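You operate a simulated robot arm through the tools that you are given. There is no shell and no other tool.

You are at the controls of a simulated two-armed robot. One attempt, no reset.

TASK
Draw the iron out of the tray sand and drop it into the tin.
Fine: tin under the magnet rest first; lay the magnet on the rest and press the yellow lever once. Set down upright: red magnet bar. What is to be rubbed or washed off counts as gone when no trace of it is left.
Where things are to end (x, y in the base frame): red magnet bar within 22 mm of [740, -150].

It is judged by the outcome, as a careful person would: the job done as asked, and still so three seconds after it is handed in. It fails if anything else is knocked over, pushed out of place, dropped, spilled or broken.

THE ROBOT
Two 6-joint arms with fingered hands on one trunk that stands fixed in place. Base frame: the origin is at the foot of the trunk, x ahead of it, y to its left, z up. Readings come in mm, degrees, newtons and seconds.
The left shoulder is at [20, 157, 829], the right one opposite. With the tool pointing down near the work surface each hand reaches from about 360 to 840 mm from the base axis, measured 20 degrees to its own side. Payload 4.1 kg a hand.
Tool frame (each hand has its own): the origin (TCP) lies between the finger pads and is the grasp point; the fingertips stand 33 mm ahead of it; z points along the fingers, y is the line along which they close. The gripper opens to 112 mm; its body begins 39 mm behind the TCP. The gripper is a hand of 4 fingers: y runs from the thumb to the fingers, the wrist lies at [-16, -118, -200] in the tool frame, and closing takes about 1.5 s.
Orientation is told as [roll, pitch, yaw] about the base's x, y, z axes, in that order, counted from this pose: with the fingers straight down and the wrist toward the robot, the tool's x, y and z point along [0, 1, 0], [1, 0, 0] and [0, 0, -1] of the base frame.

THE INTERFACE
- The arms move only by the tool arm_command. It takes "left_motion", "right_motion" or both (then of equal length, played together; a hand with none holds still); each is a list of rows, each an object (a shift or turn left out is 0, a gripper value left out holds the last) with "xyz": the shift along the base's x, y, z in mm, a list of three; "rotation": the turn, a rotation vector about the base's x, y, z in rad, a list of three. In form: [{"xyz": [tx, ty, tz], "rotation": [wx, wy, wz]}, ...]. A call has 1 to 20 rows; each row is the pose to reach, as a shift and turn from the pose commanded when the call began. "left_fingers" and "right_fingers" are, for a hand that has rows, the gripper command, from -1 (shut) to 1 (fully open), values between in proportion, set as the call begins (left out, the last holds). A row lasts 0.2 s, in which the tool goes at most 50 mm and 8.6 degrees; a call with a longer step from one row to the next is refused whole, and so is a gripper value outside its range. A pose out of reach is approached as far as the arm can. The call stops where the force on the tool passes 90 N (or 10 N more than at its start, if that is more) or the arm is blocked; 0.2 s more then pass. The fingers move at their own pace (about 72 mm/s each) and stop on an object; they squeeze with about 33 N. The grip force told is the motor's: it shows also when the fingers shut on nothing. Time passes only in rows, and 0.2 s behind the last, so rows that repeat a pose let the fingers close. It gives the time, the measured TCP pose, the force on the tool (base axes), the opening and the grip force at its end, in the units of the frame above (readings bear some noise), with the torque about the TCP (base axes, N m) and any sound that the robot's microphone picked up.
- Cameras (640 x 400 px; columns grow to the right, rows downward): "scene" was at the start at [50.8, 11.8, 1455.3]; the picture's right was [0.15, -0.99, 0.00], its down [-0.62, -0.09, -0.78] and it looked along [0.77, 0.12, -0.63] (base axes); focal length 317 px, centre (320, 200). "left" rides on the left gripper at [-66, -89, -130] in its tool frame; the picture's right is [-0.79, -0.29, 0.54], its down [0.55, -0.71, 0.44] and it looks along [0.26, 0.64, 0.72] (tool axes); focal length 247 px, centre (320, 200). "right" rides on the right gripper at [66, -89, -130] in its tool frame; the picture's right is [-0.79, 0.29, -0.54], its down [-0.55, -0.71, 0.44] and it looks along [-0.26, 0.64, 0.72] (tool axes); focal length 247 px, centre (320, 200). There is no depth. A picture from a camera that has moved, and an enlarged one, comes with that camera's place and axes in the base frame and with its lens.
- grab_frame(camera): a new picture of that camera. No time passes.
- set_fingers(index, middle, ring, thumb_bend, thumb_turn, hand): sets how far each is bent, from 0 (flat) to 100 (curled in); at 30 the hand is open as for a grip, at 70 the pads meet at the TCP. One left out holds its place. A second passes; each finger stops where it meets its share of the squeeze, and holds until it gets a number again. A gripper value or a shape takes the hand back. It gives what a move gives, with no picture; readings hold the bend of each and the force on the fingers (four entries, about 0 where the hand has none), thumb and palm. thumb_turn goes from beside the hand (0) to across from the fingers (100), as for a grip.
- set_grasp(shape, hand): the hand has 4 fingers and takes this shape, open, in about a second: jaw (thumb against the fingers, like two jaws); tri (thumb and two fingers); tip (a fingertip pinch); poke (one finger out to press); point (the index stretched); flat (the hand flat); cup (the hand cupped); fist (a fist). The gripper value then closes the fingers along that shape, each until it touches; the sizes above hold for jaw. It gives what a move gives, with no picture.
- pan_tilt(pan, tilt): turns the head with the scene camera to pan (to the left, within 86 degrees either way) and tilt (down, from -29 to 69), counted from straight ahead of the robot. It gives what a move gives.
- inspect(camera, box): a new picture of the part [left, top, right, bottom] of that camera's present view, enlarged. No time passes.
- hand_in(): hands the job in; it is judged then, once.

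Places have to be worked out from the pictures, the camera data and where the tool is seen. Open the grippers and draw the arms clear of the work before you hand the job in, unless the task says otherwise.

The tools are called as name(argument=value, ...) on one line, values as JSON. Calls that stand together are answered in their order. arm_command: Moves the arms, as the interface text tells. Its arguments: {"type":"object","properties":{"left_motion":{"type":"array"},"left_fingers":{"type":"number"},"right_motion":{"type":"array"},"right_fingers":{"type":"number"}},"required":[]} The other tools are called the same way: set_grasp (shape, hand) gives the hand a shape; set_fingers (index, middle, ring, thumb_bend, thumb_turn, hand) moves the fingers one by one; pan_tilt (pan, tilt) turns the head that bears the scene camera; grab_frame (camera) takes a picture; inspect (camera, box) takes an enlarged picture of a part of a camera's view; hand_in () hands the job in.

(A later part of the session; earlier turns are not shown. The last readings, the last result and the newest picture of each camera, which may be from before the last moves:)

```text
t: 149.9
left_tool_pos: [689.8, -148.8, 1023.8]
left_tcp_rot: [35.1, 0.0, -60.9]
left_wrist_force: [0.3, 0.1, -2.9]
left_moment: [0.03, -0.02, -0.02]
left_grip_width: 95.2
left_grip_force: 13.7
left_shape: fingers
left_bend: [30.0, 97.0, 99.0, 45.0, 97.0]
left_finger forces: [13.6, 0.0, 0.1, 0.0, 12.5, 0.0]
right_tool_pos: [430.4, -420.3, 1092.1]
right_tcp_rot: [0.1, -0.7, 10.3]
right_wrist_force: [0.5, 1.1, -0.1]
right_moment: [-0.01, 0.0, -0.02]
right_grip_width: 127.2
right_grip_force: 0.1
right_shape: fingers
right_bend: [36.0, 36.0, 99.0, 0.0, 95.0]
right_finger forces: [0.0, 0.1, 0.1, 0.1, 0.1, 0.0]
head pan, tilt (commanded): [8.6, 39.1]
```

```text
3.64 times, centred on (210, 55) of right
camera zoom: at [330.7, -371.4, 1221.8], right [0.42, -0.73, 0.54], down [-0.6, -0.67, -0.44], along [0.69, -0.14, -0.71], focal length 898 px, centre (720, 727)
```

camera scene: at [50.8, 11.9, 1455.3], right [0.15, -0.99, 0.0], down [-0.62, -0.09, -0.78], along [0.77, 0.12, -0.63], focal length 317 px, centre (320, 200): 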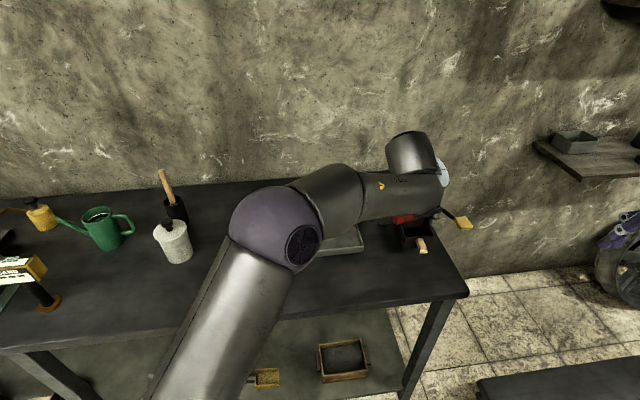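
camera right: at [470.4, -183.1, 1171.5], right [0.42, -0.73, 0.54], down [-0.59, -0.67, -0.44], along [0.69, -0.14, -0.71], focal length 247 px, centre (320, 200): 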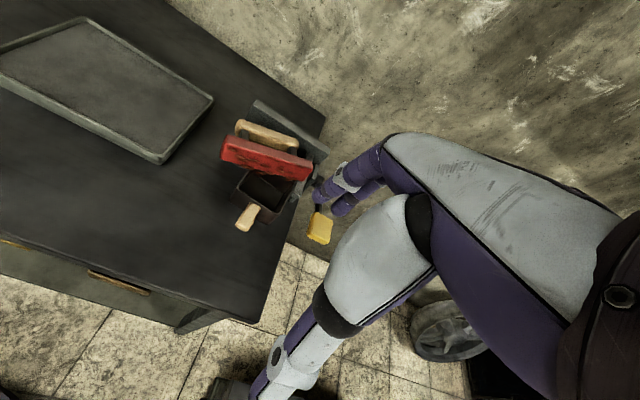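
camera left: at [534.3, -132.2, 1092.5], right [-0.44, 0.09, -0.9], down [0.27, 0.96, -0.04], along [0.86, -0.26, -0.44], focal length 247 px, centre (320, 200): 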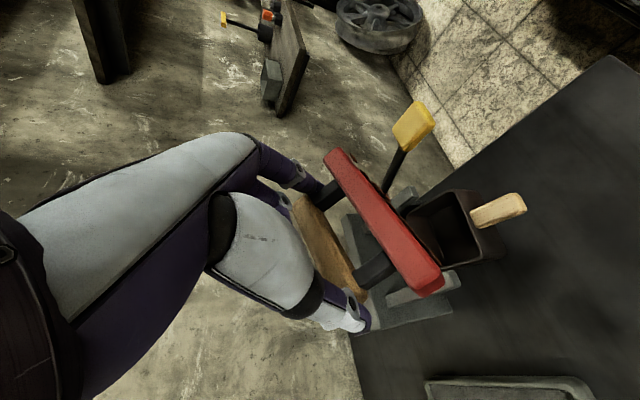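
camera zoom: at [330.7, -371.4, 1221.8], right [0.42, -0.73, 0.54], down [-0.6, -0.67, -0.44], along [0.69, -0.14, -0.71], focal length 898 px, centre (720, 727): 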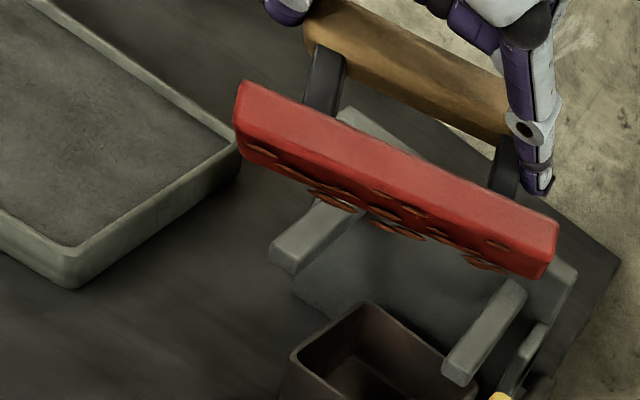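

Little change now (about 40° remaining). I try tilting the hand itself a further 15° forward, which turns the bar the same amount.

arm_command(left_motion=[{"xyz": [0, 0, 0], "rotation": [0.0423, -0.0763, 0]}, {"xyz": [0, 0, 0], "rotation": [0.0847, -0.1527, 0]}, {"xyz": [0, 0, 0], "rotation": [0.127, -0.229, 0]}, {"xyz": [0, 0, 0], "rotation": [0.1693, -0.3053, 0]}, {"xyz": [0, 0, 0], "rotation": [0.1693, -0.3053, 0]}])

grab_frame(camera="left")

inspect(camera="right", box=[140, 0, 280, 110])

```text
t: 151.1
left_tool_pos: [690.9, -148.5, 1023.4]
left_tcp_rot: [55.0, 0.0, -61.0]
left_wrist_force: [0.1, 1.2, -3.2]
left_moment: [0.01, 0.05, 0.01]
left_grip_width: 94.8
left_grip_force: 12.9
left_shape: fingers
left_bend: [30.0, 97.0, 99.0, 45.0, 97.0]
left_finger forces: [13.8, 0.0, 0.0, 0.1, 12.4, 0.1]
right_tool_pos: [430.7, -419.2, 1091.6]
right_tcp_rot: [0.1, -0.7, 10.3]
right_wrist_force: [-0.5, -0.3, 0.8]
right_moment: [-0.02, 0.0, 0.01]
right_grip_width: 126.9
right_grip_force: 0.1
right_shape: fingers
right_bend: [36.0, 36.0, 99.0, 0.0, 95.0]
right_finger forces: [0.1, 0.1, 0.0, 0.0, 0.0, 0.0]
head pan, tilt (commanded): [8.6, 39.1]
```

```text
taken
camera left: at [520.6, -139.9, 1044.2], right [-0.15, 0.24, -0.96], down [0.24, 0.95, 0.2], along [0.96, -0.2, -0.2], focal length 247 px, centre (320, 200)
```

left: 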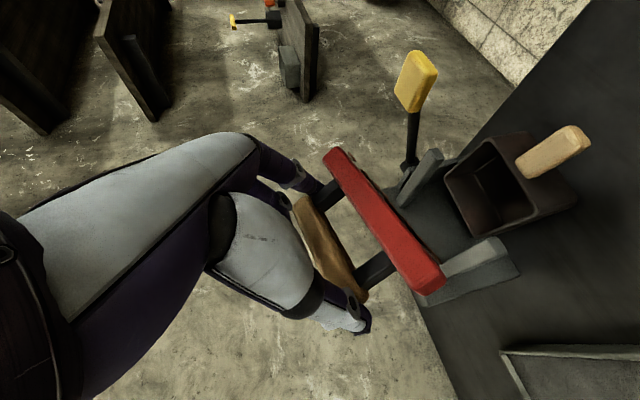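

```text
3.64 times, centred on (210, 55) of right
camera zoom: at [330.6, -371.4, 1221.9], right [0.42, -0.73, 0.54], down [-0.59, -0.67, -0.44], along [0.69, -0.14, -0.71], focal length 898 px, centre (720, 727)
```

zoom: 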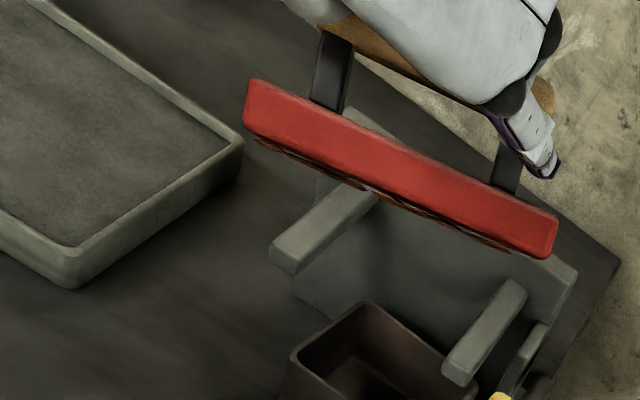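

θ=55° was reached easily and the iron face is now edge-on, about 20° to go. I tilt 18° more.

arm_command(left_motion=[{"xyz": [0, 0, 0], "rotation": [0.0508, -0.0916, 0]}, {"xyz": [0, 0, 0], "rotation": [0.1016, -0.1832, 0]}, {"xyz": [0, 0, 0], "rotation": [0.1524, -0.2749, 0]}, {"xyz": [0, 0, 0], "rotation": [0.1524, -0.2749, 0]}])

grab_frame(camera="left")

inspect(camera="right", box=[120, 0, 280, 110])

inspect(camera="scene", box=[360, 130, 480, 260])

```text
t: 152.1
left_tool_pos: [689.6, -148.4, 1023.2]
left_tcp_rot: [73.2, -0.1, -61.0]
left_wrist_force: [0.4, 0.8, -3.5]
left_moment: [-0.01, 0.06, -0.05]
left_grip_width: 94.9
left_grip_force: 12.9
left_shape: fingers
left_bend: [30.0, 97.0, 99.0, 45.0, 97.0]
left_finger forces: [13.2, 0.1, 0.0, 0.0, 12.4, 0.0]
right_tool_pos: [431.0, -420.8, 1091.6]
right_tcp_rot: [0.0, -0.7, 10.3]
right_wrist_force: [-0.3, -0.2, -0.5]
right_moment: [0.02, -0.06, 0.01]
right_grip_width: 127.2
right_grip_force: 0.0
right_shape: fingers
right_bend: [36.0, 36.0, 99.0, 0.0, 95.0]
right_finger forces: [0.0, 0.1, 0.0, 0.0, 0.0, 0.0]
head pan, tilt (commanded): [8.6, 39.1]
```

```text
taken
camera left: at [521.1, -139.3, 998.6], right [0.11, 0.39, -0.91], down [0.16, 0.9, 0.4], along [0.98, -0.19, 0.04], focal length 247 px, centre (320, 200)
```

left: 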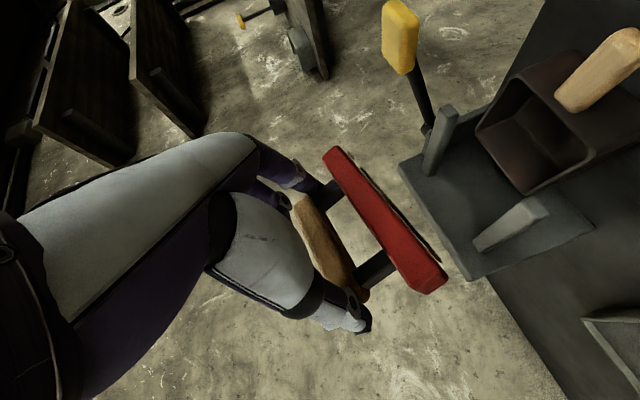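

```text
3.64 times, centred on (200, 55) of right
camera zoom: at [330.6, -371.4, 1221.9], right [0.42, -0.73, 0.54], down [-0.59, -0.67, -0.44], along [0.69, -0.14, -0.71], focal length 898 px, centre (756, 727)
```

zoom: 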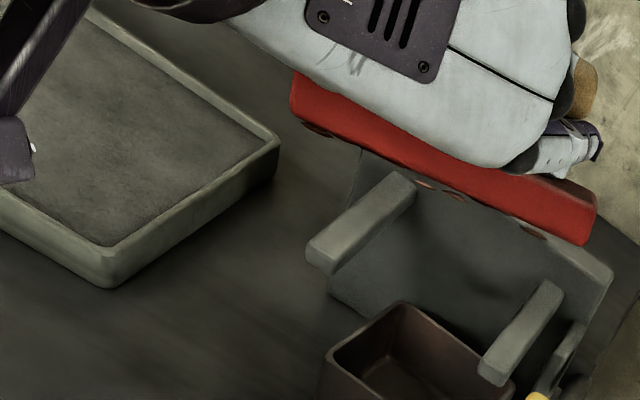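

```text
3.08 times, centred on (420, 195) of scene
camera zoom: at [50.9, 11.8, 1455.3], right [0.15, -0.99, 0.0], down [-0.62, -0.09, -0.78], along [0.77, 0.12, -0.63], focal length 975 px, centre (12, 215)
```

zoom: 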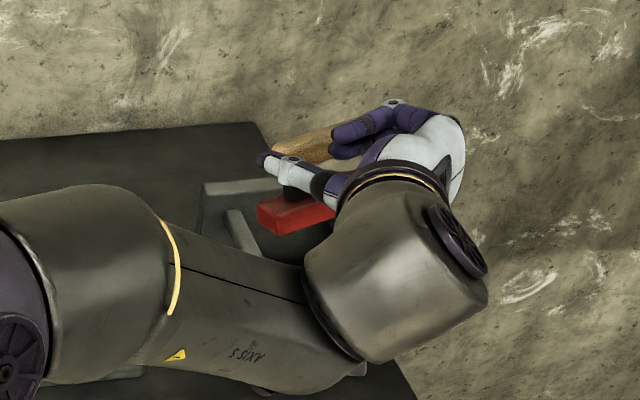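

The bar hangs upright now with the hand nearly horizontal. I turn it −10° in yaw toward the rest's alignment and move it above the resting spot, still high.

arm_command(left_motion=[{"xyz": [4, -1, 0], "rotation": [0, 0, -0.025]}, {"xyz": [9, -2, 0], "rotation": [0, 0, -0.055]}, {"xyz": [14, -4, 0], "rotation": [0, 0, -0.085]}, {"xyz": [19, -5.5, 0], "rotation": [0, 0, -0.115]}, {"xyz": [24, -7, 0], "rotation": [0, 0, -0.145]}, {"xyz": [28, -8, 0], "rotation": [0, 0, -0.1745]}, {"xyz": [30, -8.5, 0], "rotation": [0, 0, -0.1745]}, {"xyz": [30, -8.5, 0], "rotation": [0, 0, -0.1745]}])

grab_frame(camera="left")

inspect(camera="right", box=[120, 0, 280, 110])

inspect(camera="scene", box=[370, 140, 490, 250])

```text
t: 153.9
left_tool_pos: [720.6, -155.9, 1023.6]
left_tcp_rot: [73.0, 0.0, -70.9]
left_wrist_force: [0.3, -0.2, -4.1]
left_moment: [0.03, 0.03, 0.04]
left_grip_width: 94.7
left_grip_force: 12.6
left_shape: fingers
left_bend: [30.0, 97.0, 99.0, 45.0, 97.0]
left_finger forces: [13.4, 0.1, 0.1, 0.2, 12.4, 0.0]
right_tool_pos: [431.2, -419.7, 1092.3]
right_tcp_rot: [0.1, -0.8, 10.3]
right_wrist_force: [0.8, 0.4, 0.4]
right_moment: [0.02, -0.03, 0.0]
right_grip_width: 127.2
right_grip_force: 0.1
right_shape: fingers
right_bend: [36.0, 36.0, 99.0, 0.0, 95.0]
right_finger forces: [0.0, 0.1, 0.1, 0.0, 0.1, 0.1]
head pan, tilt (commanded): [8.6, 39.1]
```

```text
taken
camera left: at [555.5, -118.7, 999.1], right [0.18, 0.36, -0.92], down [0.32, 0.86, 0.4], along [0.93, -0.36, 0.04], focal length 247 px, centre (320, 200)
```

left: 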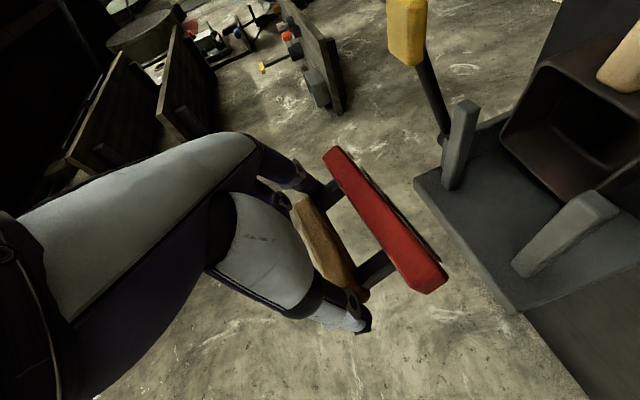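

```text
3.64 times, centred on (200, 55) of right
camera zoom: at [330.6, -371.4, 1221.9], right [0.42, -0.73, 0.54], down [-0.59, -0.67, -0.44], along [0.69, -0.14, -0.71], focal length 898 px, centre (756, 727)
```

zoom: 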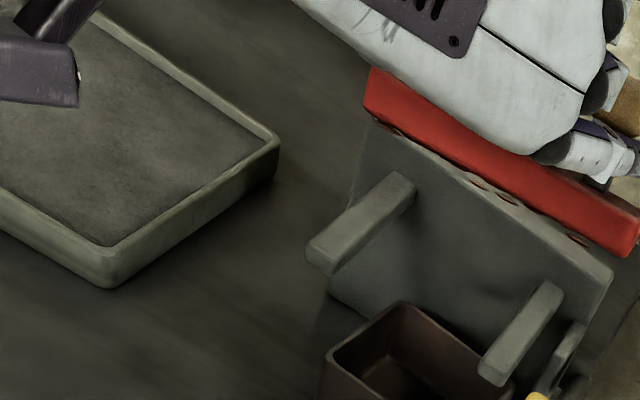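

```text
3.64 times, centred on (430, 195) of scene
camera zoom: at [50.9, 11.8, 1455.3], right [0.15, -0.99, 0.0], down [-0.62, -0.09, -0.78], along [0.77, 0.12, -0.63], focal length 1152 px, centre (-80, 218)
```

zoom: 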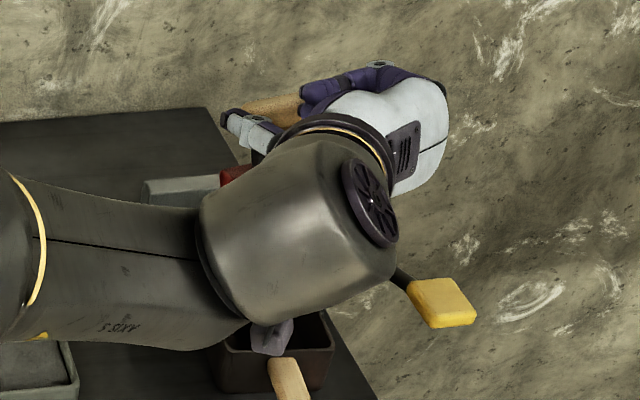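

The magnet hangs upright over the rest. I enlarge the left and right views to compute where the bar's ends are before lowering.

inspect(camera="left", box=[280, 130, 460, 310])

inspect(camera="right", box=[200, 10, 300, 80])

```text
2.22 times, centred on (370, 220) of left
camera zoom: at [555.5, -118.7, 999.1], right [0.18, 0.36, -0.92], down [0.32, 0.86, 0.4], along [0.93, -0.36, 0.04], focal length 549 px, centre (209, 156)
```

zoom: 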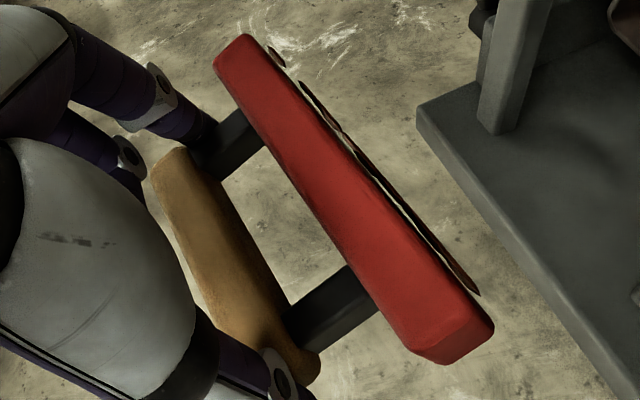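

```text
5.71 times, centred on (250, 45) of right
camera zoom: at [330.6, -371.4, 1221.9], right [0.42, -0.73, 0.54], down [-0.59, -0.67, -0.44], along [0.69, -0.14, -0.71], focal length 1411 px, centre (720, 1086)
```

zoom: 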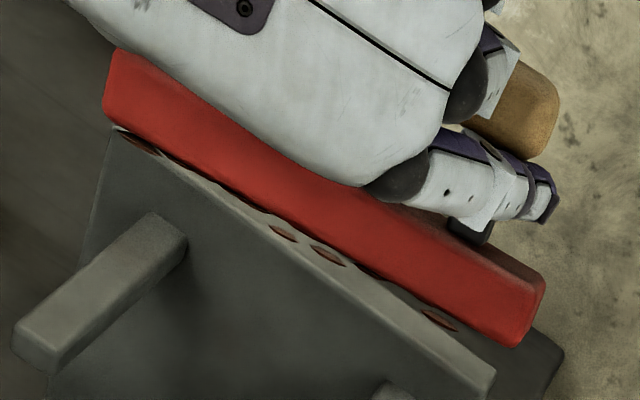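

The magnet is upright within a few degrees, its centre near (739, −154): right over the target. I lower 60 mm slowly.

arm_command(left_motion=[{"xyz": [0, 1, -8]}, {"xyz": [0, 2, -18]}, {"xyz": [0, 2, -28]}, {"xyz": [0, 2, -38]}, {"xyz": [0, 2, -48]}, {"xyz": [0, 2, -56]}, {"xyz": [0, 2, -60]}, {"xyz": [0, 2, -60]}])

grab_frame(camera="left")

inspect(camera="right", box=[180, 20, 300, 110])

inspect(camera="scene", box=[370, 140, 490, 250])

```text
t: 155.7
left_tool_pos: [720.2, -156.1, 964.4]
left_tcp_rot: [73.0, 0.0, -70.9]
left_wrist_force: [0.3, 0.2, -2.9]
left_moment: [0.01, 0.11, -0.01]
left_grip_width: 94.7
left_grip_force: 12.9
left_shape: fingers
left_bend: [30.0, 97.0, 99.0, 45.0, 97.0]
left_finger forces: [13.5, 0.0, 0.0, 0.0, 12.3, 0.0]
right_tool_pos: [431.3, -419.8, 1091.9]
right_tcp_rot: [0.1, -0.8, 10.3]
right_wrist_force: [-0.4, 0.6, 0.1]
right_moment: [-0.03, -0.04, -0.02]
right_grip_width: 127.2
right_grip_force: 0.1
right_shape: fingers
right_bend: [36.0, 36.0, 99.0, 0.0, 95.0]
right_finger forces: [0.0, 0.0, 0.0, 0.1, 0.0, 0.0]
head pan, tilt (commanded): [8.6, 39.1]
```

```text
taken
camera left: at [555.6, -117.1, 939.3], right [0.18, 0.36, -0.92], down [0.32, 0.86, 0.4], along [0.93, -0.36, 0.04], focal length 247 px, centre (320, 200)
```

left: 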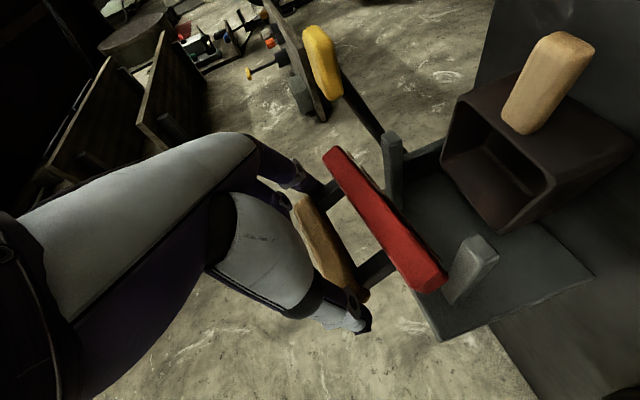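

```text
4.44 times, centred on (240, 65) of right
camera zoom: at [330.6, -371.4, 1221.9], right [0.42, -0.73, 0.54], down [-0.59, -0.67, -0.44], along [0.69, -0.14, -0.71], focal length 1098 px, centre (676, 800)
```

zoom: 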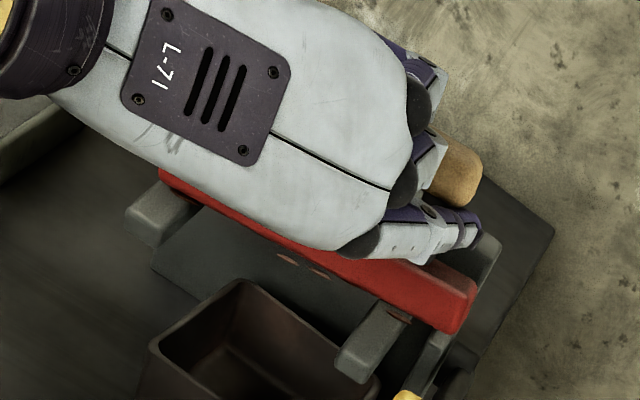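

```text
3.64 times, centred on (430, 195) of scene
camera zoom: at [50.9, 11.8, 1455.3], right [0.15, -0.99, 0.0], down [-0.62, -0.09, -0.78], along [0.77, 0.12, -0.63], focal length 1152 px, centre (-80, 218)
```

zoom: 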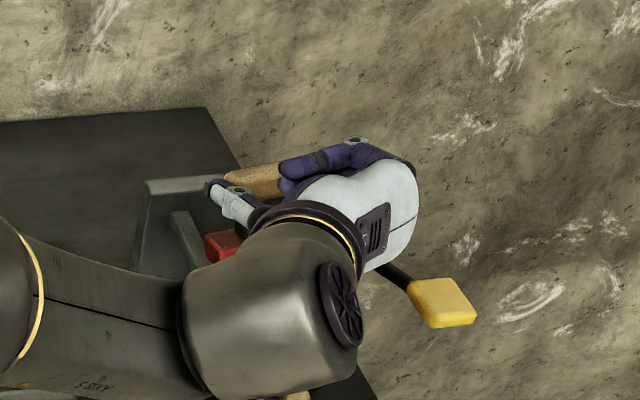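

Seen from the right, the bar sits ~16 mm too far right (thumb bent more than index, so the handle is off-centre in the hand). I shift it left 17 mm, turn −5° more, at this height.

arm_command(left_motion=[{"xyz": [0, 6, 0], "rotation": [0, 0, -0.03]}, {"xyz": [0.5, 12, 0], "rotation": [0, 0, -0.06]}, {"xyz": [1, 18, 0], "rotation": [0, 0, -0.087]}, {"xyz": [1, 18, 0], "rotation": [0, 0, -0.087]}])

grab_frame(camera="left")

inspect(camera="right", box=[180, 20, 300, 110])

```text
t: 156.7
left_tool_pos: [721.7, -144.5, 965.2]
left_tcp_rot: [72.9, 0.2, -74.1]
left_wrist_force: [-0.5, 0.5, -2.8]
left_moment: [0.03, 0.09, 0.04]
left_grip_width: 94.5
left_grip_force: 12.9
left_shape: fingers
left_bend: [30.0, 97.0, 99.0, 45.0, 97.0]
left_finger forces: [13.6, 0.0, 0.2, 0.0, 12.3, 0.0]
left hand out of reach, approached as far as the arm can: row 3, 4
right_tool_pos: [431.1, -420.7, 1092.5]
right_tcp_rot: [0.2, -0.7, 10.3]
right_wrist_force: [0.1, 0.5, -0.5]
right_moment: [0.0, 0.02, -0.01]
right_grip_width: 127.0
right_grip_force: 0.0
right_shape: fingers
right_bend: [36.0, 36.0, 99.0, 0.0, 95.0]
right_finger forces: [0.0, 0.0, 0.1, 0.0, 0.1, 0.0]
head pan, tilt (commanded): [8.6, 39.1]
```

```text
taken
camera left: at [558.6, -96.6, 940.3], right [0.19, 0.36, -0.91], down [0.36, 0.84, 0.4], along [0.91, -0.41, 0.03], focal length 247 px, centre (320, 200)
```

left: 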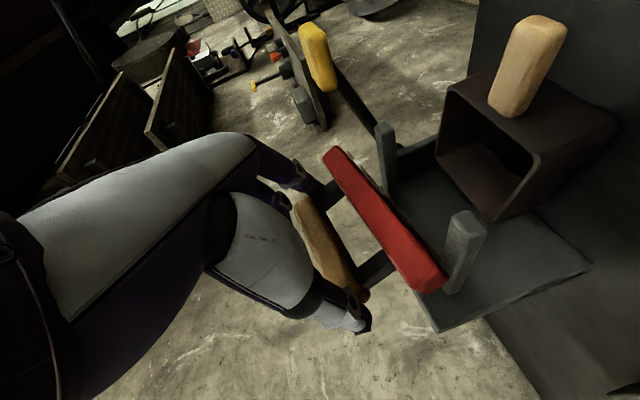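

```text
4.44 times, centred on (240, 65) of right
camera zoom: at [330.6, -371.4, 1221.9], right [0.42, -0.73, 0.54], down [-0.59, -0.67, -0.44], along [0.69, -0.14, -0.71], focal length 1098 px, centre (676, 800)
```

zoom: 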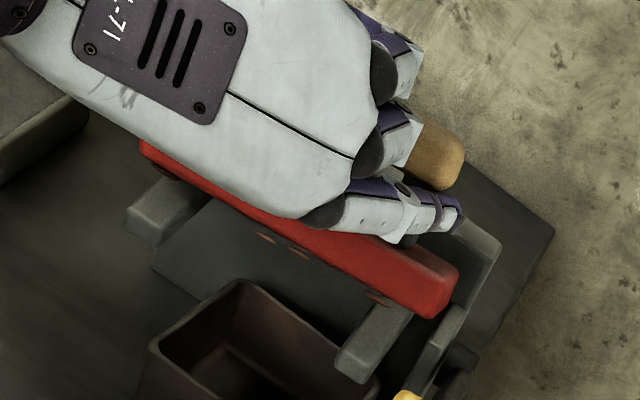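

Now the bar covers both prongs evenly (centre ~7 mm right, 5 mm short of the target). I lower in small steps, watching the force.

arm_command(left_motion=[{"xyz": [0, 0, -4]}, {"xyz": [0, 0, -8]}, {"xyz": [0, 0, -12]}, {"xyz": [0, 0, -12]}])

grab_frame(camera="left")

inspect(camera="right", box=[180, 20, 300, 110])

```text
t: 157.7
left_tool_pos: [722.2, -156.5, 959.5]
left_tcp_rot: [72.7, 0.5, -75.1]
left_wrist_force: [0.2, -0.2, -3.4]
left_moment: [0.02, 0.09, -0.04]
left_grip_width: 94.7
left_grip_force: 12.6
left_shape: fingers
left_bend: [30.0, 97.0, 99.0, 45.0, 97.0]
left_finger forces: [13.6, 0.1, 0.1, 0.1, 12.3, 0.1]
left hand out of reach, approached as far as the arm can: row 1, 2, 3, 4
right_tool_pos: [431.3, -420.3, 1091.9]
right_tcp_rot: [0.1, -0.7, 10.3]
right_wrist_force: [-0.2, 1.2, -0.1]
right_moment: [0.01, -0.02, 0.0]
right_grip_width: 127.2
right_grip_force: 0.0
right_shape: fingers
right_bend: [36.0, 36.0, 99.0, 0.0, 95.0]
right_finger forces: [0.1, 0.0, 0.1, 0.1, 0.1, 0.0]
head pan, tilt (commanded): [8.6, 39.1]
```

```text
taken
camera left: at [560.0, -106.5, 936.3], right [0.19, 0.36, -0.91], down [0.38, 0.83, 0.4], along [0.9, -0.43, 0.03], focal length 247 px, centre (320, 200)
```

left: 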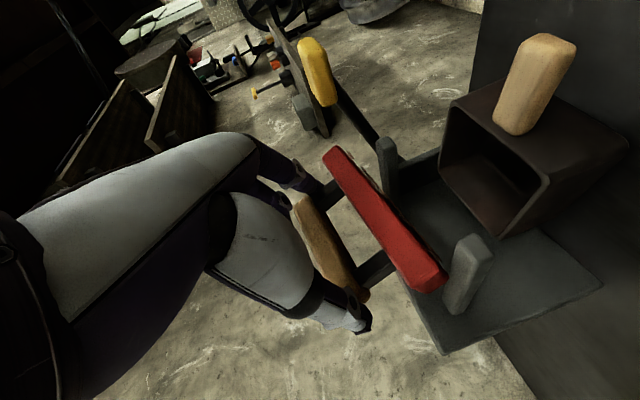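

```text
4.44 times, centred on (240, 65) of right
camera zoom: at [330.6, -371.4, 1221.9], right [0.42, -0.73, 0.54], down [-0.59, -0.67, -0.44], along [0.69, -0.14, -0.71], focal length 1098 px, centre (676, 800)
```

zoom: 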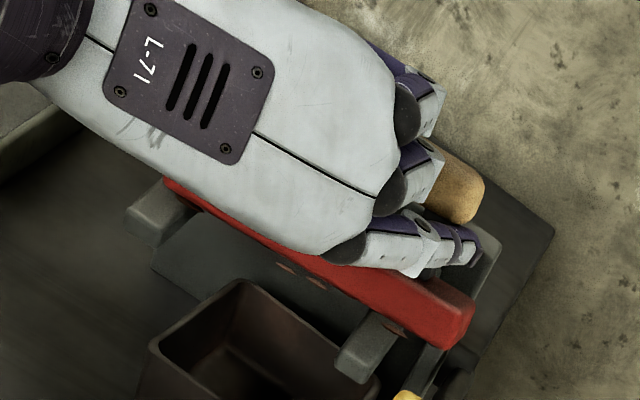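

Yaw beyond about −71° is at the left arm's limit and it drifted. I turn back +6° and shift left 14 mm, which should be freely reachable.

arm_command(left_motion=[{"xyz": [0, 3, 0], "rotation": [0, 0, 0.035]}, {"xyz": [0, 7, 0], "rotation": [0, 0, 0.07]}, {"xyz": [-1, 11, 0], "rotation": [0, 0, 0.1]}, {"xyz": [-1, 14, 0], "rotation": [0, 0, 0.1]}, {"xyz": [-1, 14, 0], "rotation": [0, 0, 0.1]}])

inspect(camera="right", box=[180, 20, 300, 110])

grab_frame(camera="left")

```text
t: 158.9
left_tool_pos: [720.8, -142.2, 960.2]
left_tcp_rot: [73.0, 0.0, -70.2]
left_wrist_force: [-0.6, 0.7, -3.6]
left_moment: [0.03, 0.06, 0.0]
left_grip_width: 94.6
left_grip_force: 13.7
left_shape: fingers
left_bend: [30.0, 97.0, 99.0, 45.0, 97.0]
left_finger forces: [13.5, 0.1, 0.0, 0.0, 12.3, 0.0]
right_tool_pos: [430.7, -420.2, 1091.9]
right_tcp_rot: [0.1, -0.7, 10.3]
right_wrist_force: [0.2, 0.1, 0.5]
right_moment: [-0.03, 0.04, 0.0]
right_grip_width: 127.1
right_grip_force: 0.1
right_shape: fingers
right_bend: [36.0, 36.0, 99.0, 0.0, 95.0]
right_finger forces: [0.1, 0.0, 0.0, 0.0, 0.0, 0.0]
head pan, tilt (commanded): [8.6, 39.1]
```

```text
4.44 times, centred on (240, 65) of right
camera zoom: at [330.6, -371.4, 1221.9], right [0.42, -0.73, 0.54], down [-0.59, -0.67, -0.44], along [0.69, -0.14, -0.71], focal length 1098 px, centre (676, 800)
```

zoom: 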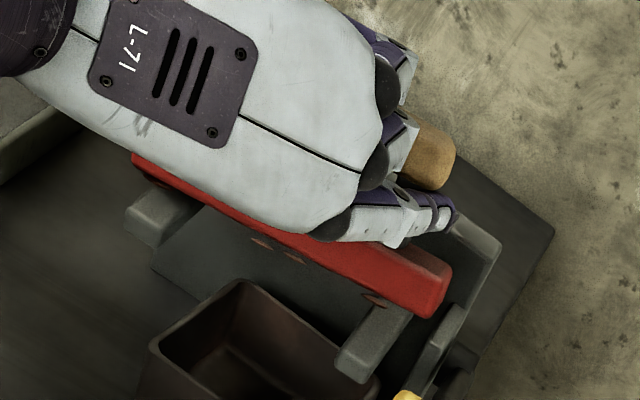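

```text
taken
camera left: at [555.6, -106.4, 935.2], right [0.17, 0.37, -0.92], down [0.3, 0.86, 0.4], along [0.94, -0.35, 0.04], focal length 247 px, centre (320, 200)
```

left: 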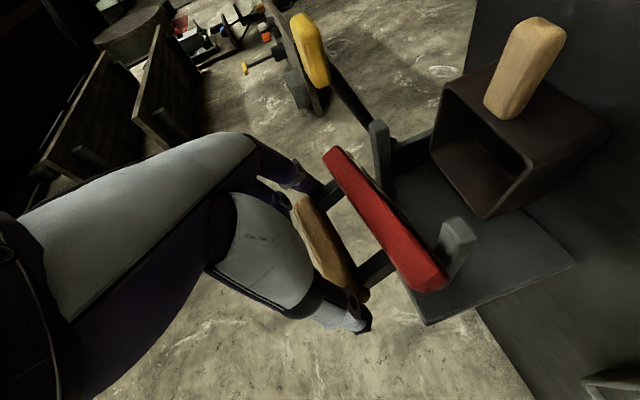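

Freely reached, and the bar covers both prongs (ends at about −66 and +56 mm across). I lower 10 mm, then in 2 mm steps.

arm_command(left_motion=[{"xyz": [0, 0, -3]}, {"xyz": [0, 0, -7]}, {"xyz": [0, 0, -10]}, {"xyz": [0, 0, -10]}])

grab_frame(camera="left")

```text
t: 159.9
left_tool_pos: [721.2, -141.7, 950.5]
left_tcp_rot: [73.1, 0.0, -70.3]
left_wrist_force: [-0.3, -3.1, 5.1]
left_moment: [0.22, 0.02, 0.01]
left_grip_width: 94.5
left_grip_force: 13.4
left_shape: fingers
left_bend: [30.0, 97.0, 99.0, 45.0, 100.0]
left_finger forces: [14.9, 0.0, 0.0, 0.0, 11.3, 0.1]
right_tool_pos: [429.9, -419.7, 1091.9]
right_tcp_rot: [0.1, -0.7, 10.3]
right_wrist_force: [0.2, 0.3, 0.6]
right_moment: [0.04, -0.01, -0.01]
right_grip_width: 126.8
right_grip_force: 0.1
right_shape: fingers
right_bend: [36.0, 36.0, 99.0, 0.0, 95.0]
right_finger forces: [0.0, 0.0, 0.1, 0.1, 0.0, 0.0]
head pan, tilt (commanded): [8.6, 39.1]
```

```text
taken
camera left: at [555.7, -106.8, 925.7], right [0.17, 0.37, -0.91], down [0.3, 0.86, 0.4], along [0.94, -0.35, 0.04], focal length 247 px, centre (320, 200)
```

left: 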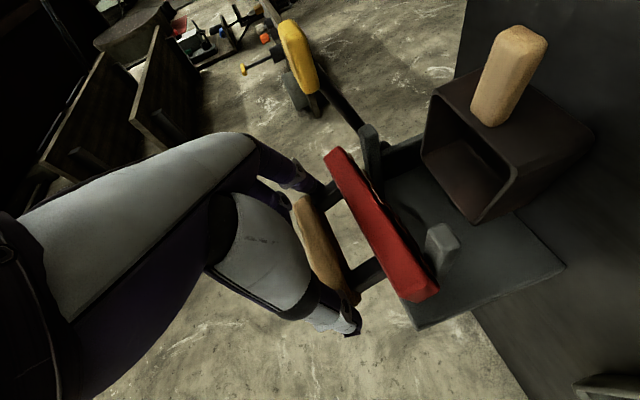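

Contact (5 N): the lower left end met prong 1 first, levelling the bar. I check the gap at both prongs.

inspect(camera="left", box=[310, 100, 480, 330])

inspect(camera="right", box=[180, 20, 300, 110])

```text
1.74 times, centred on (395, 215) of left
camera zoom: at [555.7, -106.8, 925.7], right [0.17, 0.37, -0.91], down [0.3, 0.86, 0.4], along [0.94, -0.35, 0.04], focal length 430 px, centre (190, 174)
```

zoom: 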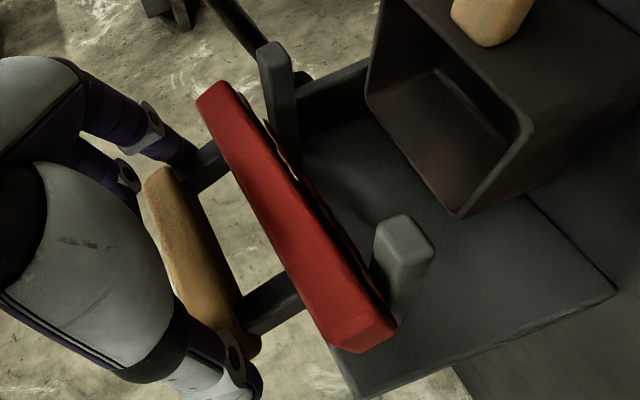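

```text
4.44 times, centred on (240, 65) of right
camera zoom: at [330.4, -371.5, 1221.9], right [0.42, -0.73, 0.54], down [-0.59, -0.67, -0.45], along [0.69, -0.14, -0.71], focal length 1098 px, centre (676, 800)
```

zoom: 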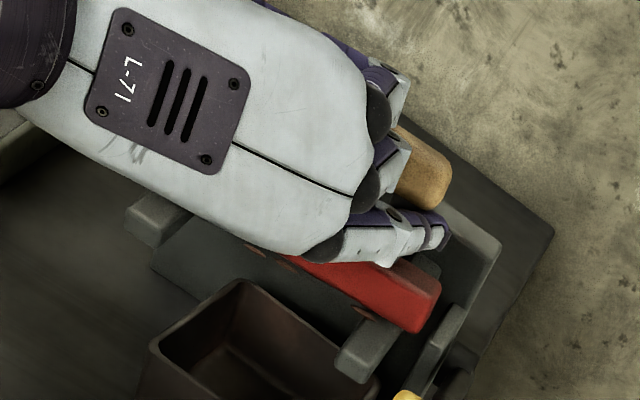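

The left end rests on prong 1 while the right end is still ~8 mm above prong 2. I roll the hand 4° so the right end comes down, lowering 3 mm.

arm_command(left_motion=[{"xyz": [0, 0, -0.5], "rotation": [0.022, 0.008, 0]}, {"xyz": [0, 0, -1.5], "rotation": [0.044, 0.016, 0]}, {"xyz": [0, 0, -3], "rotation": [0.07, 0.025, 0]}, {"xyz": [0, 0, -3], "rotation": [0.07, 0.025, 0]}])

inspect(camera="left", box=[310, 100, 480, 330])

inspect(camera="right", box=[180, 20, 300, 110])

```text
t: 160.9
left_tool_pos: [720.5, -142.7, 948.7]
left_tcp_rot: [73.2, 4.1, -70.3]
left_wrist_force: [-2.2, -1.8, 13.8]
left_moment: [-0.32, -0.33, 0.03]
left_grip_width: 94.7
left_grip_force: 14.4
left_shape: fingers
left_bend: [30.0, 97.0, 99.0, 45.0, 99.0]
left_finger forces: [15.0, 0.0, 0.0, 0.0, 13.6, 0.0]
right_tool_pos: [430.9, -420.2, 1092.5]
right_tcp_rot: [0.1, -0.7, 10.3]
right_wrist_force: [-0.1, 0.7, -0.2]
right_moment: [0.01, 0.02, 0.0]
right_grip_width: 127.1
right_grip_force: 0.0
right_shape: fingers
right_bend: [36.0, 36.0, 99.0, 0.0, 95.0]
right_finger forces: [0.0, 0.0, 0.0, 0.1, 0.0, 0.1]
head pan, tilt (commanded): [8.6, 39.1]
```

```text
1.74 times, centred on (395, 215) of left
camera zoom: at [554.9, -105.5, 930.4], right [0.15, 0.43, -0.89], down [0.31, 0.83, 0.45], along [0.94, -0.35, -0.01], focal length 430 px, centre (190, 174)
```

zoom: 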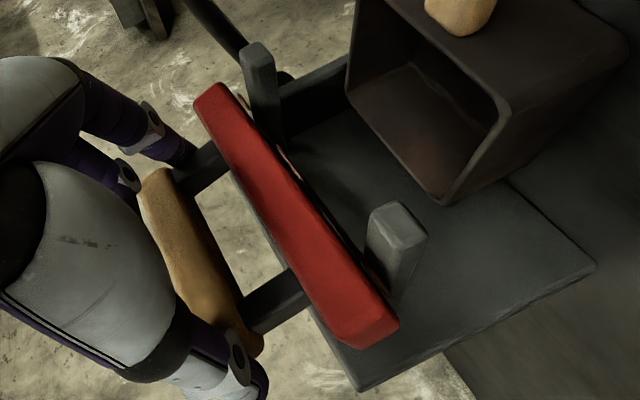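

```text
4.44 times, centred on (240, 65) of right
camera zoom: at [330.1, -371.4, 1222.0], right [0.42, -0.73, 0.54], down [-0.59, -0.67, -0.45], along [0.69, -0.14, -0.71], focal length 1098 px, centre (676, 800)
```

zoom: 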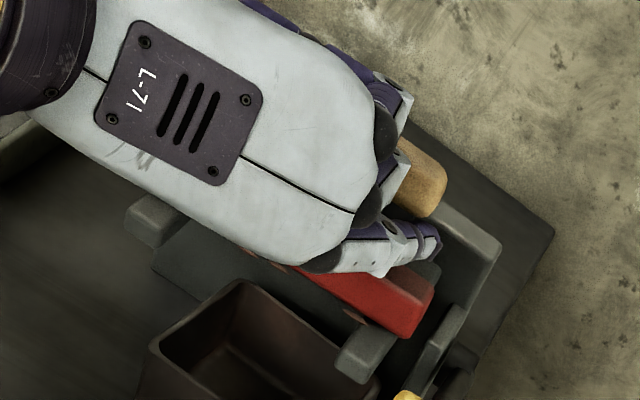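

Both prongs now carry the bar (14 N). I ease off 1 mm and open thumb and index outward, along the bar's axis.

arm_command(left_motion=[{"xyz": [0, 0, 0.5]}, {"xyz": [0, 0, 1.2]}, {"xyz": [0, 0, 1.2]}])

set_fingers(hand="left", index=25, thumb_bend=34)

inspect(camera="left", box=[290, 100, 480, 330])

inspect(camera="right", box=[180, 20, 300, 110])

```text
t: 161.7
left_tool_pos: [720.4, -143.8, 949.1]
left_tcp_rot: [73.1, 4.1, -70.3]
left_wrist_force: [-2.3, -3.6, 13.7]
left_moment: [-0.38, -0.34, -0.02]
left_grip_width: 94.6
left_grip_force: 13.8
left_shape: fingers
left_bend: [30.0, 97.0, 99.0, 45.0, 99.0]
left_finger forces: [15.4, 0.0, 0.0, 0.0, 13.5, 0.0]
right_tool_pos: [430.7, -420.6, 1091.8]
right_tcp_rot: [0.0, -0.7, 10.3]
right_wrist_force: [0.0, 0.2, -1.5]
right_moment: [0.01, 0.02, 0.0]
right_grip_width: 127.2
right_grip_force: 0.1
right_shape: fingers
right_bend: [36.0, 36.0, 99.0, 0.0, 95.0]
right_finger forces: [0.0, 0.0, 0.0, 0.0, 0.1, 0.0]
head pan, tilt (commanded): [8.6, 39.1]
```

```text
t: 162.7
left_tool_pos: [720.8, -143.0, 948.4]
left_tcp_rot: [73.0, 4.3, -70.3]
left_wrist_force: [0.3, -0.6, -1.8]
left_moment: [0.09, 0.05, -0.03]
left_grip_width: 116.6
left_grip_force: 1.0
left_shape: fingers
left_bend: [25.0, 97.0, 99.0, 34.0, 98.0]
left_finger forces: [1.3, 0.1, 0.0, 0.1, 0.3, 0.1]
right_tool_pos: [430.8, -419.3, 1092.3]
right_tcp_rot: [0.1, -0.8, 10.4]
right_wrist_force: [0.2, 0.1, -0.4]
right_moment: [0.01, 0.03, 0.01]
right_grip_width: 126.9
right_grip_force: 0.0
right_shape: fingers
right_bend: [36.0, 36.0, 99.0, 0.0, 95.0]
right_finger forces: [0.0, 0.0, 0.0, 0.0, 0.1, 0.1]
head pan, tilt (commanded): [8.6, 39.1]
```

```text
1.74 times, centred on (385, 215) of left
camera zoom: at [554.8, -105.4, 930.0], right [0.15, 0.43, -0.89], down [0.32, 0.83, 0.45], along [0.94, -0.35, -0.01], focal length 430 px, centre (207, 174)
```

zoom: 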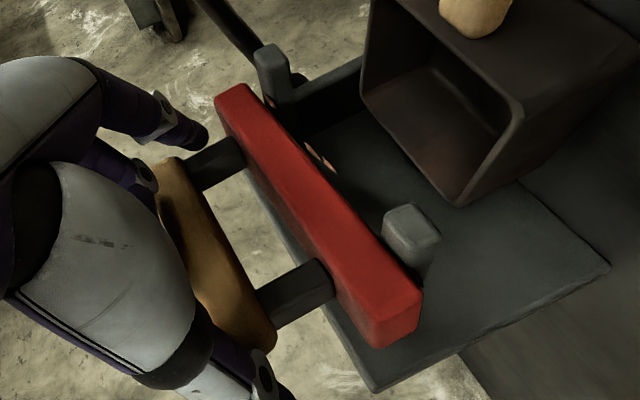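

```text
4.44 times, centred on (240, 65) of right
camera zoom: at [330.6, -371.4, 1221.9], right [0.42, -0.73, 0.54], down [-0.59, -0.67, -0.44], along [0.69, -0.14, -0.71], focal length 1098 px, centre (676, 800)
```

zoom: 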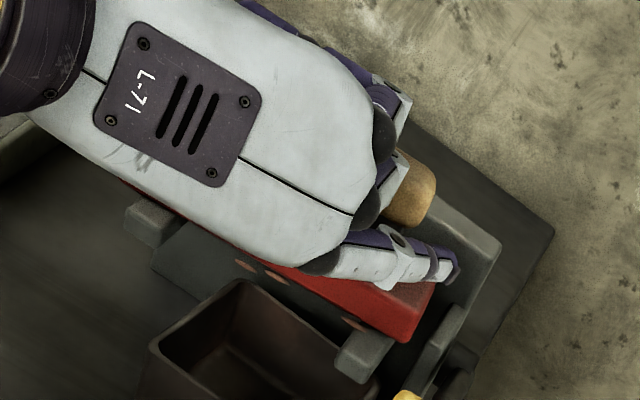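

The bar sits on both prongs; the fingers barely touch. I open further and look again.

set_fingers(hand="left", index=16, thumb_bend=22)

inspect(camera="left", box=[290, 100, 480, 330])

inspect(camera="right", box=[180, 20, 300, 110])

```text
t: 163.7
left_tool_pos: [720.1, -142.9, 948.9]
left_tcp_rot: [73.0, 4.4, -70.2]
left_wrist_force: [-0.4, -0.1, -1.1]
left_moment: [0.0, 0.01, 0.02]
left_grip_width: 142.5
left_grip_force: 0.0
left_shape: fingers
left_bend: [16.0, 97.0, 99.0, 22.0, 98.0]
left_finger forces: [0.0, 0.0, 0.0, 0.1, 0.0, 0.1]
right_tool_pos: [431.9, -419.9, 1092.5]
right_tcp_rot: [0.0, -0.7, 10.3]
right_wrist_force: [-0.3, -0.6, 0.7]
right_moment: [0.0, 0.01, -0.03]
right_grip_width: 127.0
right_grip_force: 0.1
right_shape: fingers
right_bend: [36.0, 36.0, 99.0, 0.0, 95.0]
right_finger forces: [0.1, 0.0, 0.0, 0.0, 0.1, 0.1]
head pan, tilt (commanded): [8.6, 39.1]
```

```text
1.74 times, centred on (385, 215) of left
camera zoom: at [554.8, -105.3, 930.1], right [0.15, 0.43, -0.89], down [0.31, 0.83, 0.45], along [0.94, -0.35, -0.01], focal length 430 px, centre (207, 174)
```

zoom: 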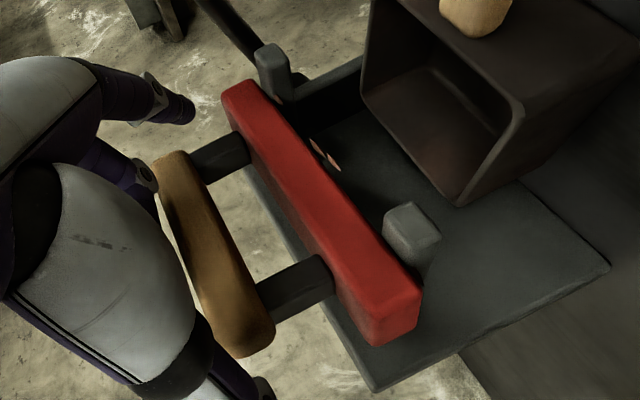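

```text
4.44 times, centred on (240, 65) of right
camera zoom: at [330.6, -371.4, 1221.9], right [0.42, -0.73, 0.54], down [-0.59, -0.67, -0.44], along [0.69, -0.14, -0.71], focal length 1098 px, centre (676, 800)
```

zoom: 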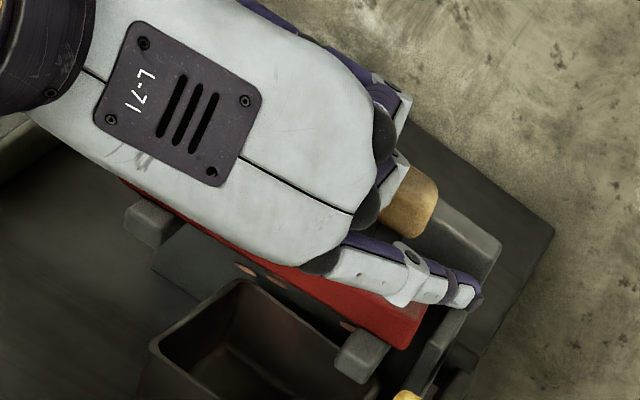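

Everything is released and the magnet stands on the prongs. I withdraw the left hand straight back along its fingers, slowly at first, and check.

arm_command(left_motion=[{"xyz": [-4, -1.4, 1]}, {"xyz": [-8, -2.8, 2]}, {"xyz": [-13, -4.5, 3]}, {"xyz": [-18, -6.2, 4.5]}, {"xyz": [-18, -6.2, 4.5]}])

inspect(camera="left", box=[290, 80, 480, 330])

inspect(camera="right", box=[180, 20, 300, 110])

```text
t: 164.9
left_tool_pos: [703.0, -150.0, 953.3]
left_tcp_rot: [73.0, 4.2, -70.3]
left_wrist_force: [-0.3, 0.3, -0.4]
left_moment: [-0.02, -0.04, 0.02]
left_grip_width: 142.7
left_grip_force: 0.1
left_shape: fingers
left_bend: [16.0, 97.0, 99.0, 22.0, 98.0]
left_finger forces: [0.1, 0.0, 0.0, 0.1, 0.0, 0.0]
right_tool_pos: [431.1, -420.1, 1092.4]
right_tcp_rot: [0.1, -0.7, 10.3]
right_wrist_force: [-0.2, 0.5, 0.0]
right_moment: [0.02, 0.0, 0.02]
right_grip_width: 127.4
right_grip_force: 0.2
right_shape: fingers
right_bend: [36.0, 36.0, 99.0, 0.0, 95.0]
right_finger forces: [0.0, 0.0, 0.0, 0.0, 0.0, 0.0]
head pan, tilt (commanded): [8.6, 39.1]
```

```text
1.60 times, centred on (385, 205) of left
camera zoom: at [536.9, -111.0, 934.6], right [0.15, 0.43, -0.89], down [0.31, 0.83, 0.45], along [0.94, -0.35, -0.01], focal length 395 px, centre (216, 192)
```

zoom: 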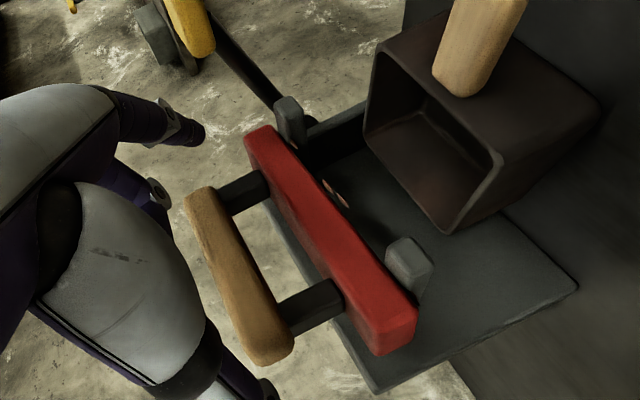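

```text
4.44 times, centred on (240, 65) of right
camera zoom: at [330.6, -371.4, 1221.9], right [0.42, -0.73, 0.54], down [-0.59, -0.67, -0.44], along [0.69, -0.14, -0.71], focal length 1098 px, centre (676, 800)
```

zoom: 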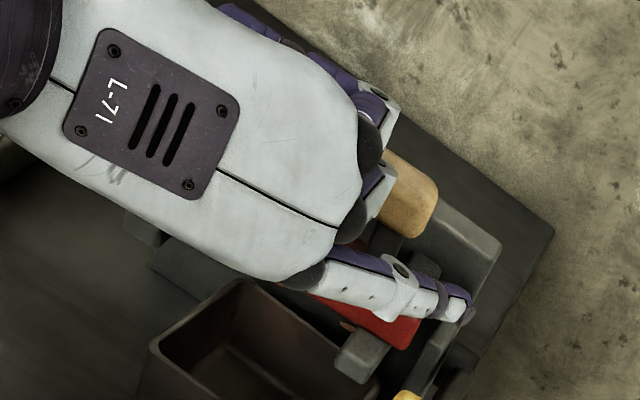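

The magnet stays put, upright. I continue back another 35 mm, then up and away.

arm_command(left_motion=[{"xyz": [-9, -3, 4]}, {"xyz": [-18, -6, 8]}, {"xyz": [-27, -9, 12]}, {"xyz": [-36, -12, 17]}, {"xyz": [-50, -14, 35]}, {"xyz": [-70, -10, 60]}, {"xyz": [-95, 10, 80]}, {"xyz": [-120, 40, 95]}, {"xyz": [-140, 80, 100]}, {"xyz": [-155, 120, 100]}, {"xyz": [-170, 160, 100]}, {"xyz": [-185, 200, 100]}, {"xyz": [-200, 240, 100]}, {"xyz": [-215, 280, 100]}, {"xyz": [-230, 320, 100]}])

grab_frame(camera="scene")

inspect(camera="scene", box=[370, 165, 480, 265])

inspect(camera="right", box=[160, 10, 300, 130])

```text
t: 168.1
left_tool_pos: [457.7, 107.5, 1098.6]
left_tcp_rot: [72.4, 5.5, -68.5]
left_wrist_force: [-0.2, -1.0, 0.2]
left_moment: [0.01, 0.01, 0.02]
left_grip_width: 142.9
left_grip_force: 0.1
left_shape: fingers
left_bend: [16.0, 97.0, 99.0, 22.0, 98.0]
left_finger forces: [0.1, 0.0, 0.0, 0.0, 0.0, 0.0]
left hand out of reach, approached as far as the arm can: row 12, 13, 14, 15
right_tool_pos: [431.1, -420.5, 1092.0]
right_tcp_rot: [0.1, -0.6, 10.2]
right_wrist_force: [-0.1, -0.4, -0.3]
right_moment: [0.01, 0.0, 0.02]
right_grip_width: 127.2
right_grip_force: 0.0
right_shape: fingers
right_bend: [36.0, 36.0, 99.0, 0.0, 95.0]
right_finger forces: [0.0, 0.0, 0.0, 0.0, 0.0, 0.0]
head pan, tilt (commanded): [8.6, 39.1]
```

```text
taken
camera scene: at [51.1, 11.5, 1455.3], right [0.15, -0.99, 0.0], down [-0.62, -0.09, -0.78], along [0.77, 0.12, -0.63], focal length 317 px, centre (320, 200)
```

scene: 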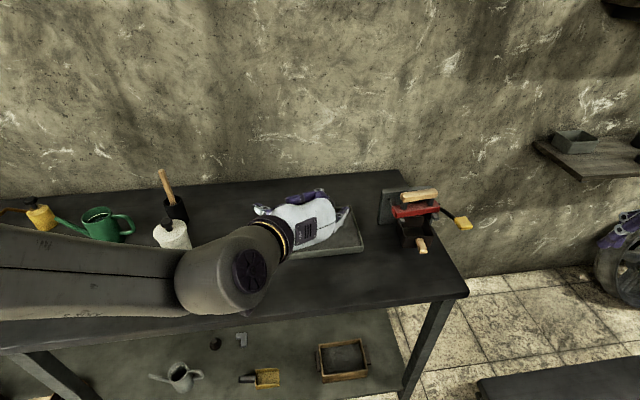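

```text
4.00 times, centred on (425, 215) of scene
camera zoom: at [51.1, 11.5, 1455.3], right [0.15, -0.99, 0.0], down [-0.62, -0.09, -0.78], along [0.77, 0.12, -0.63], focal length 1267 px, centre (-100, 140)
```

zoom: 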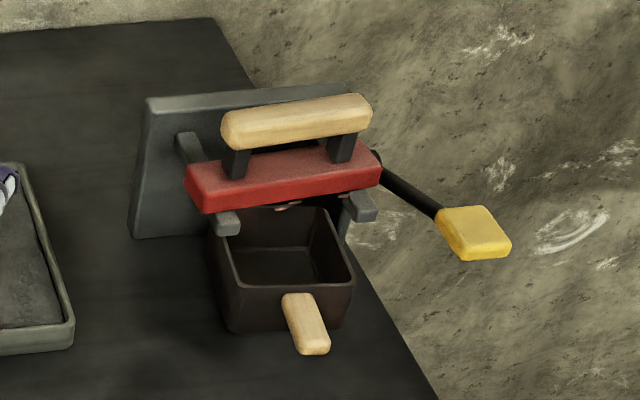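

```text
3.33 times, centred on (230, 70) of right
camera zoom: at [330.7, -371.7, 1221.8], right [0.42, -0.73, 0.54], down [-0.6, -0.67, -0.45], along [0.69, -0.14, -0.71], focal length 823 px, centre (620, 633)
```

zoom: 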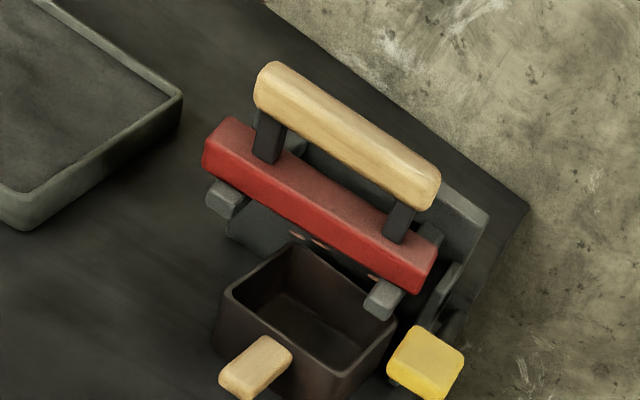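

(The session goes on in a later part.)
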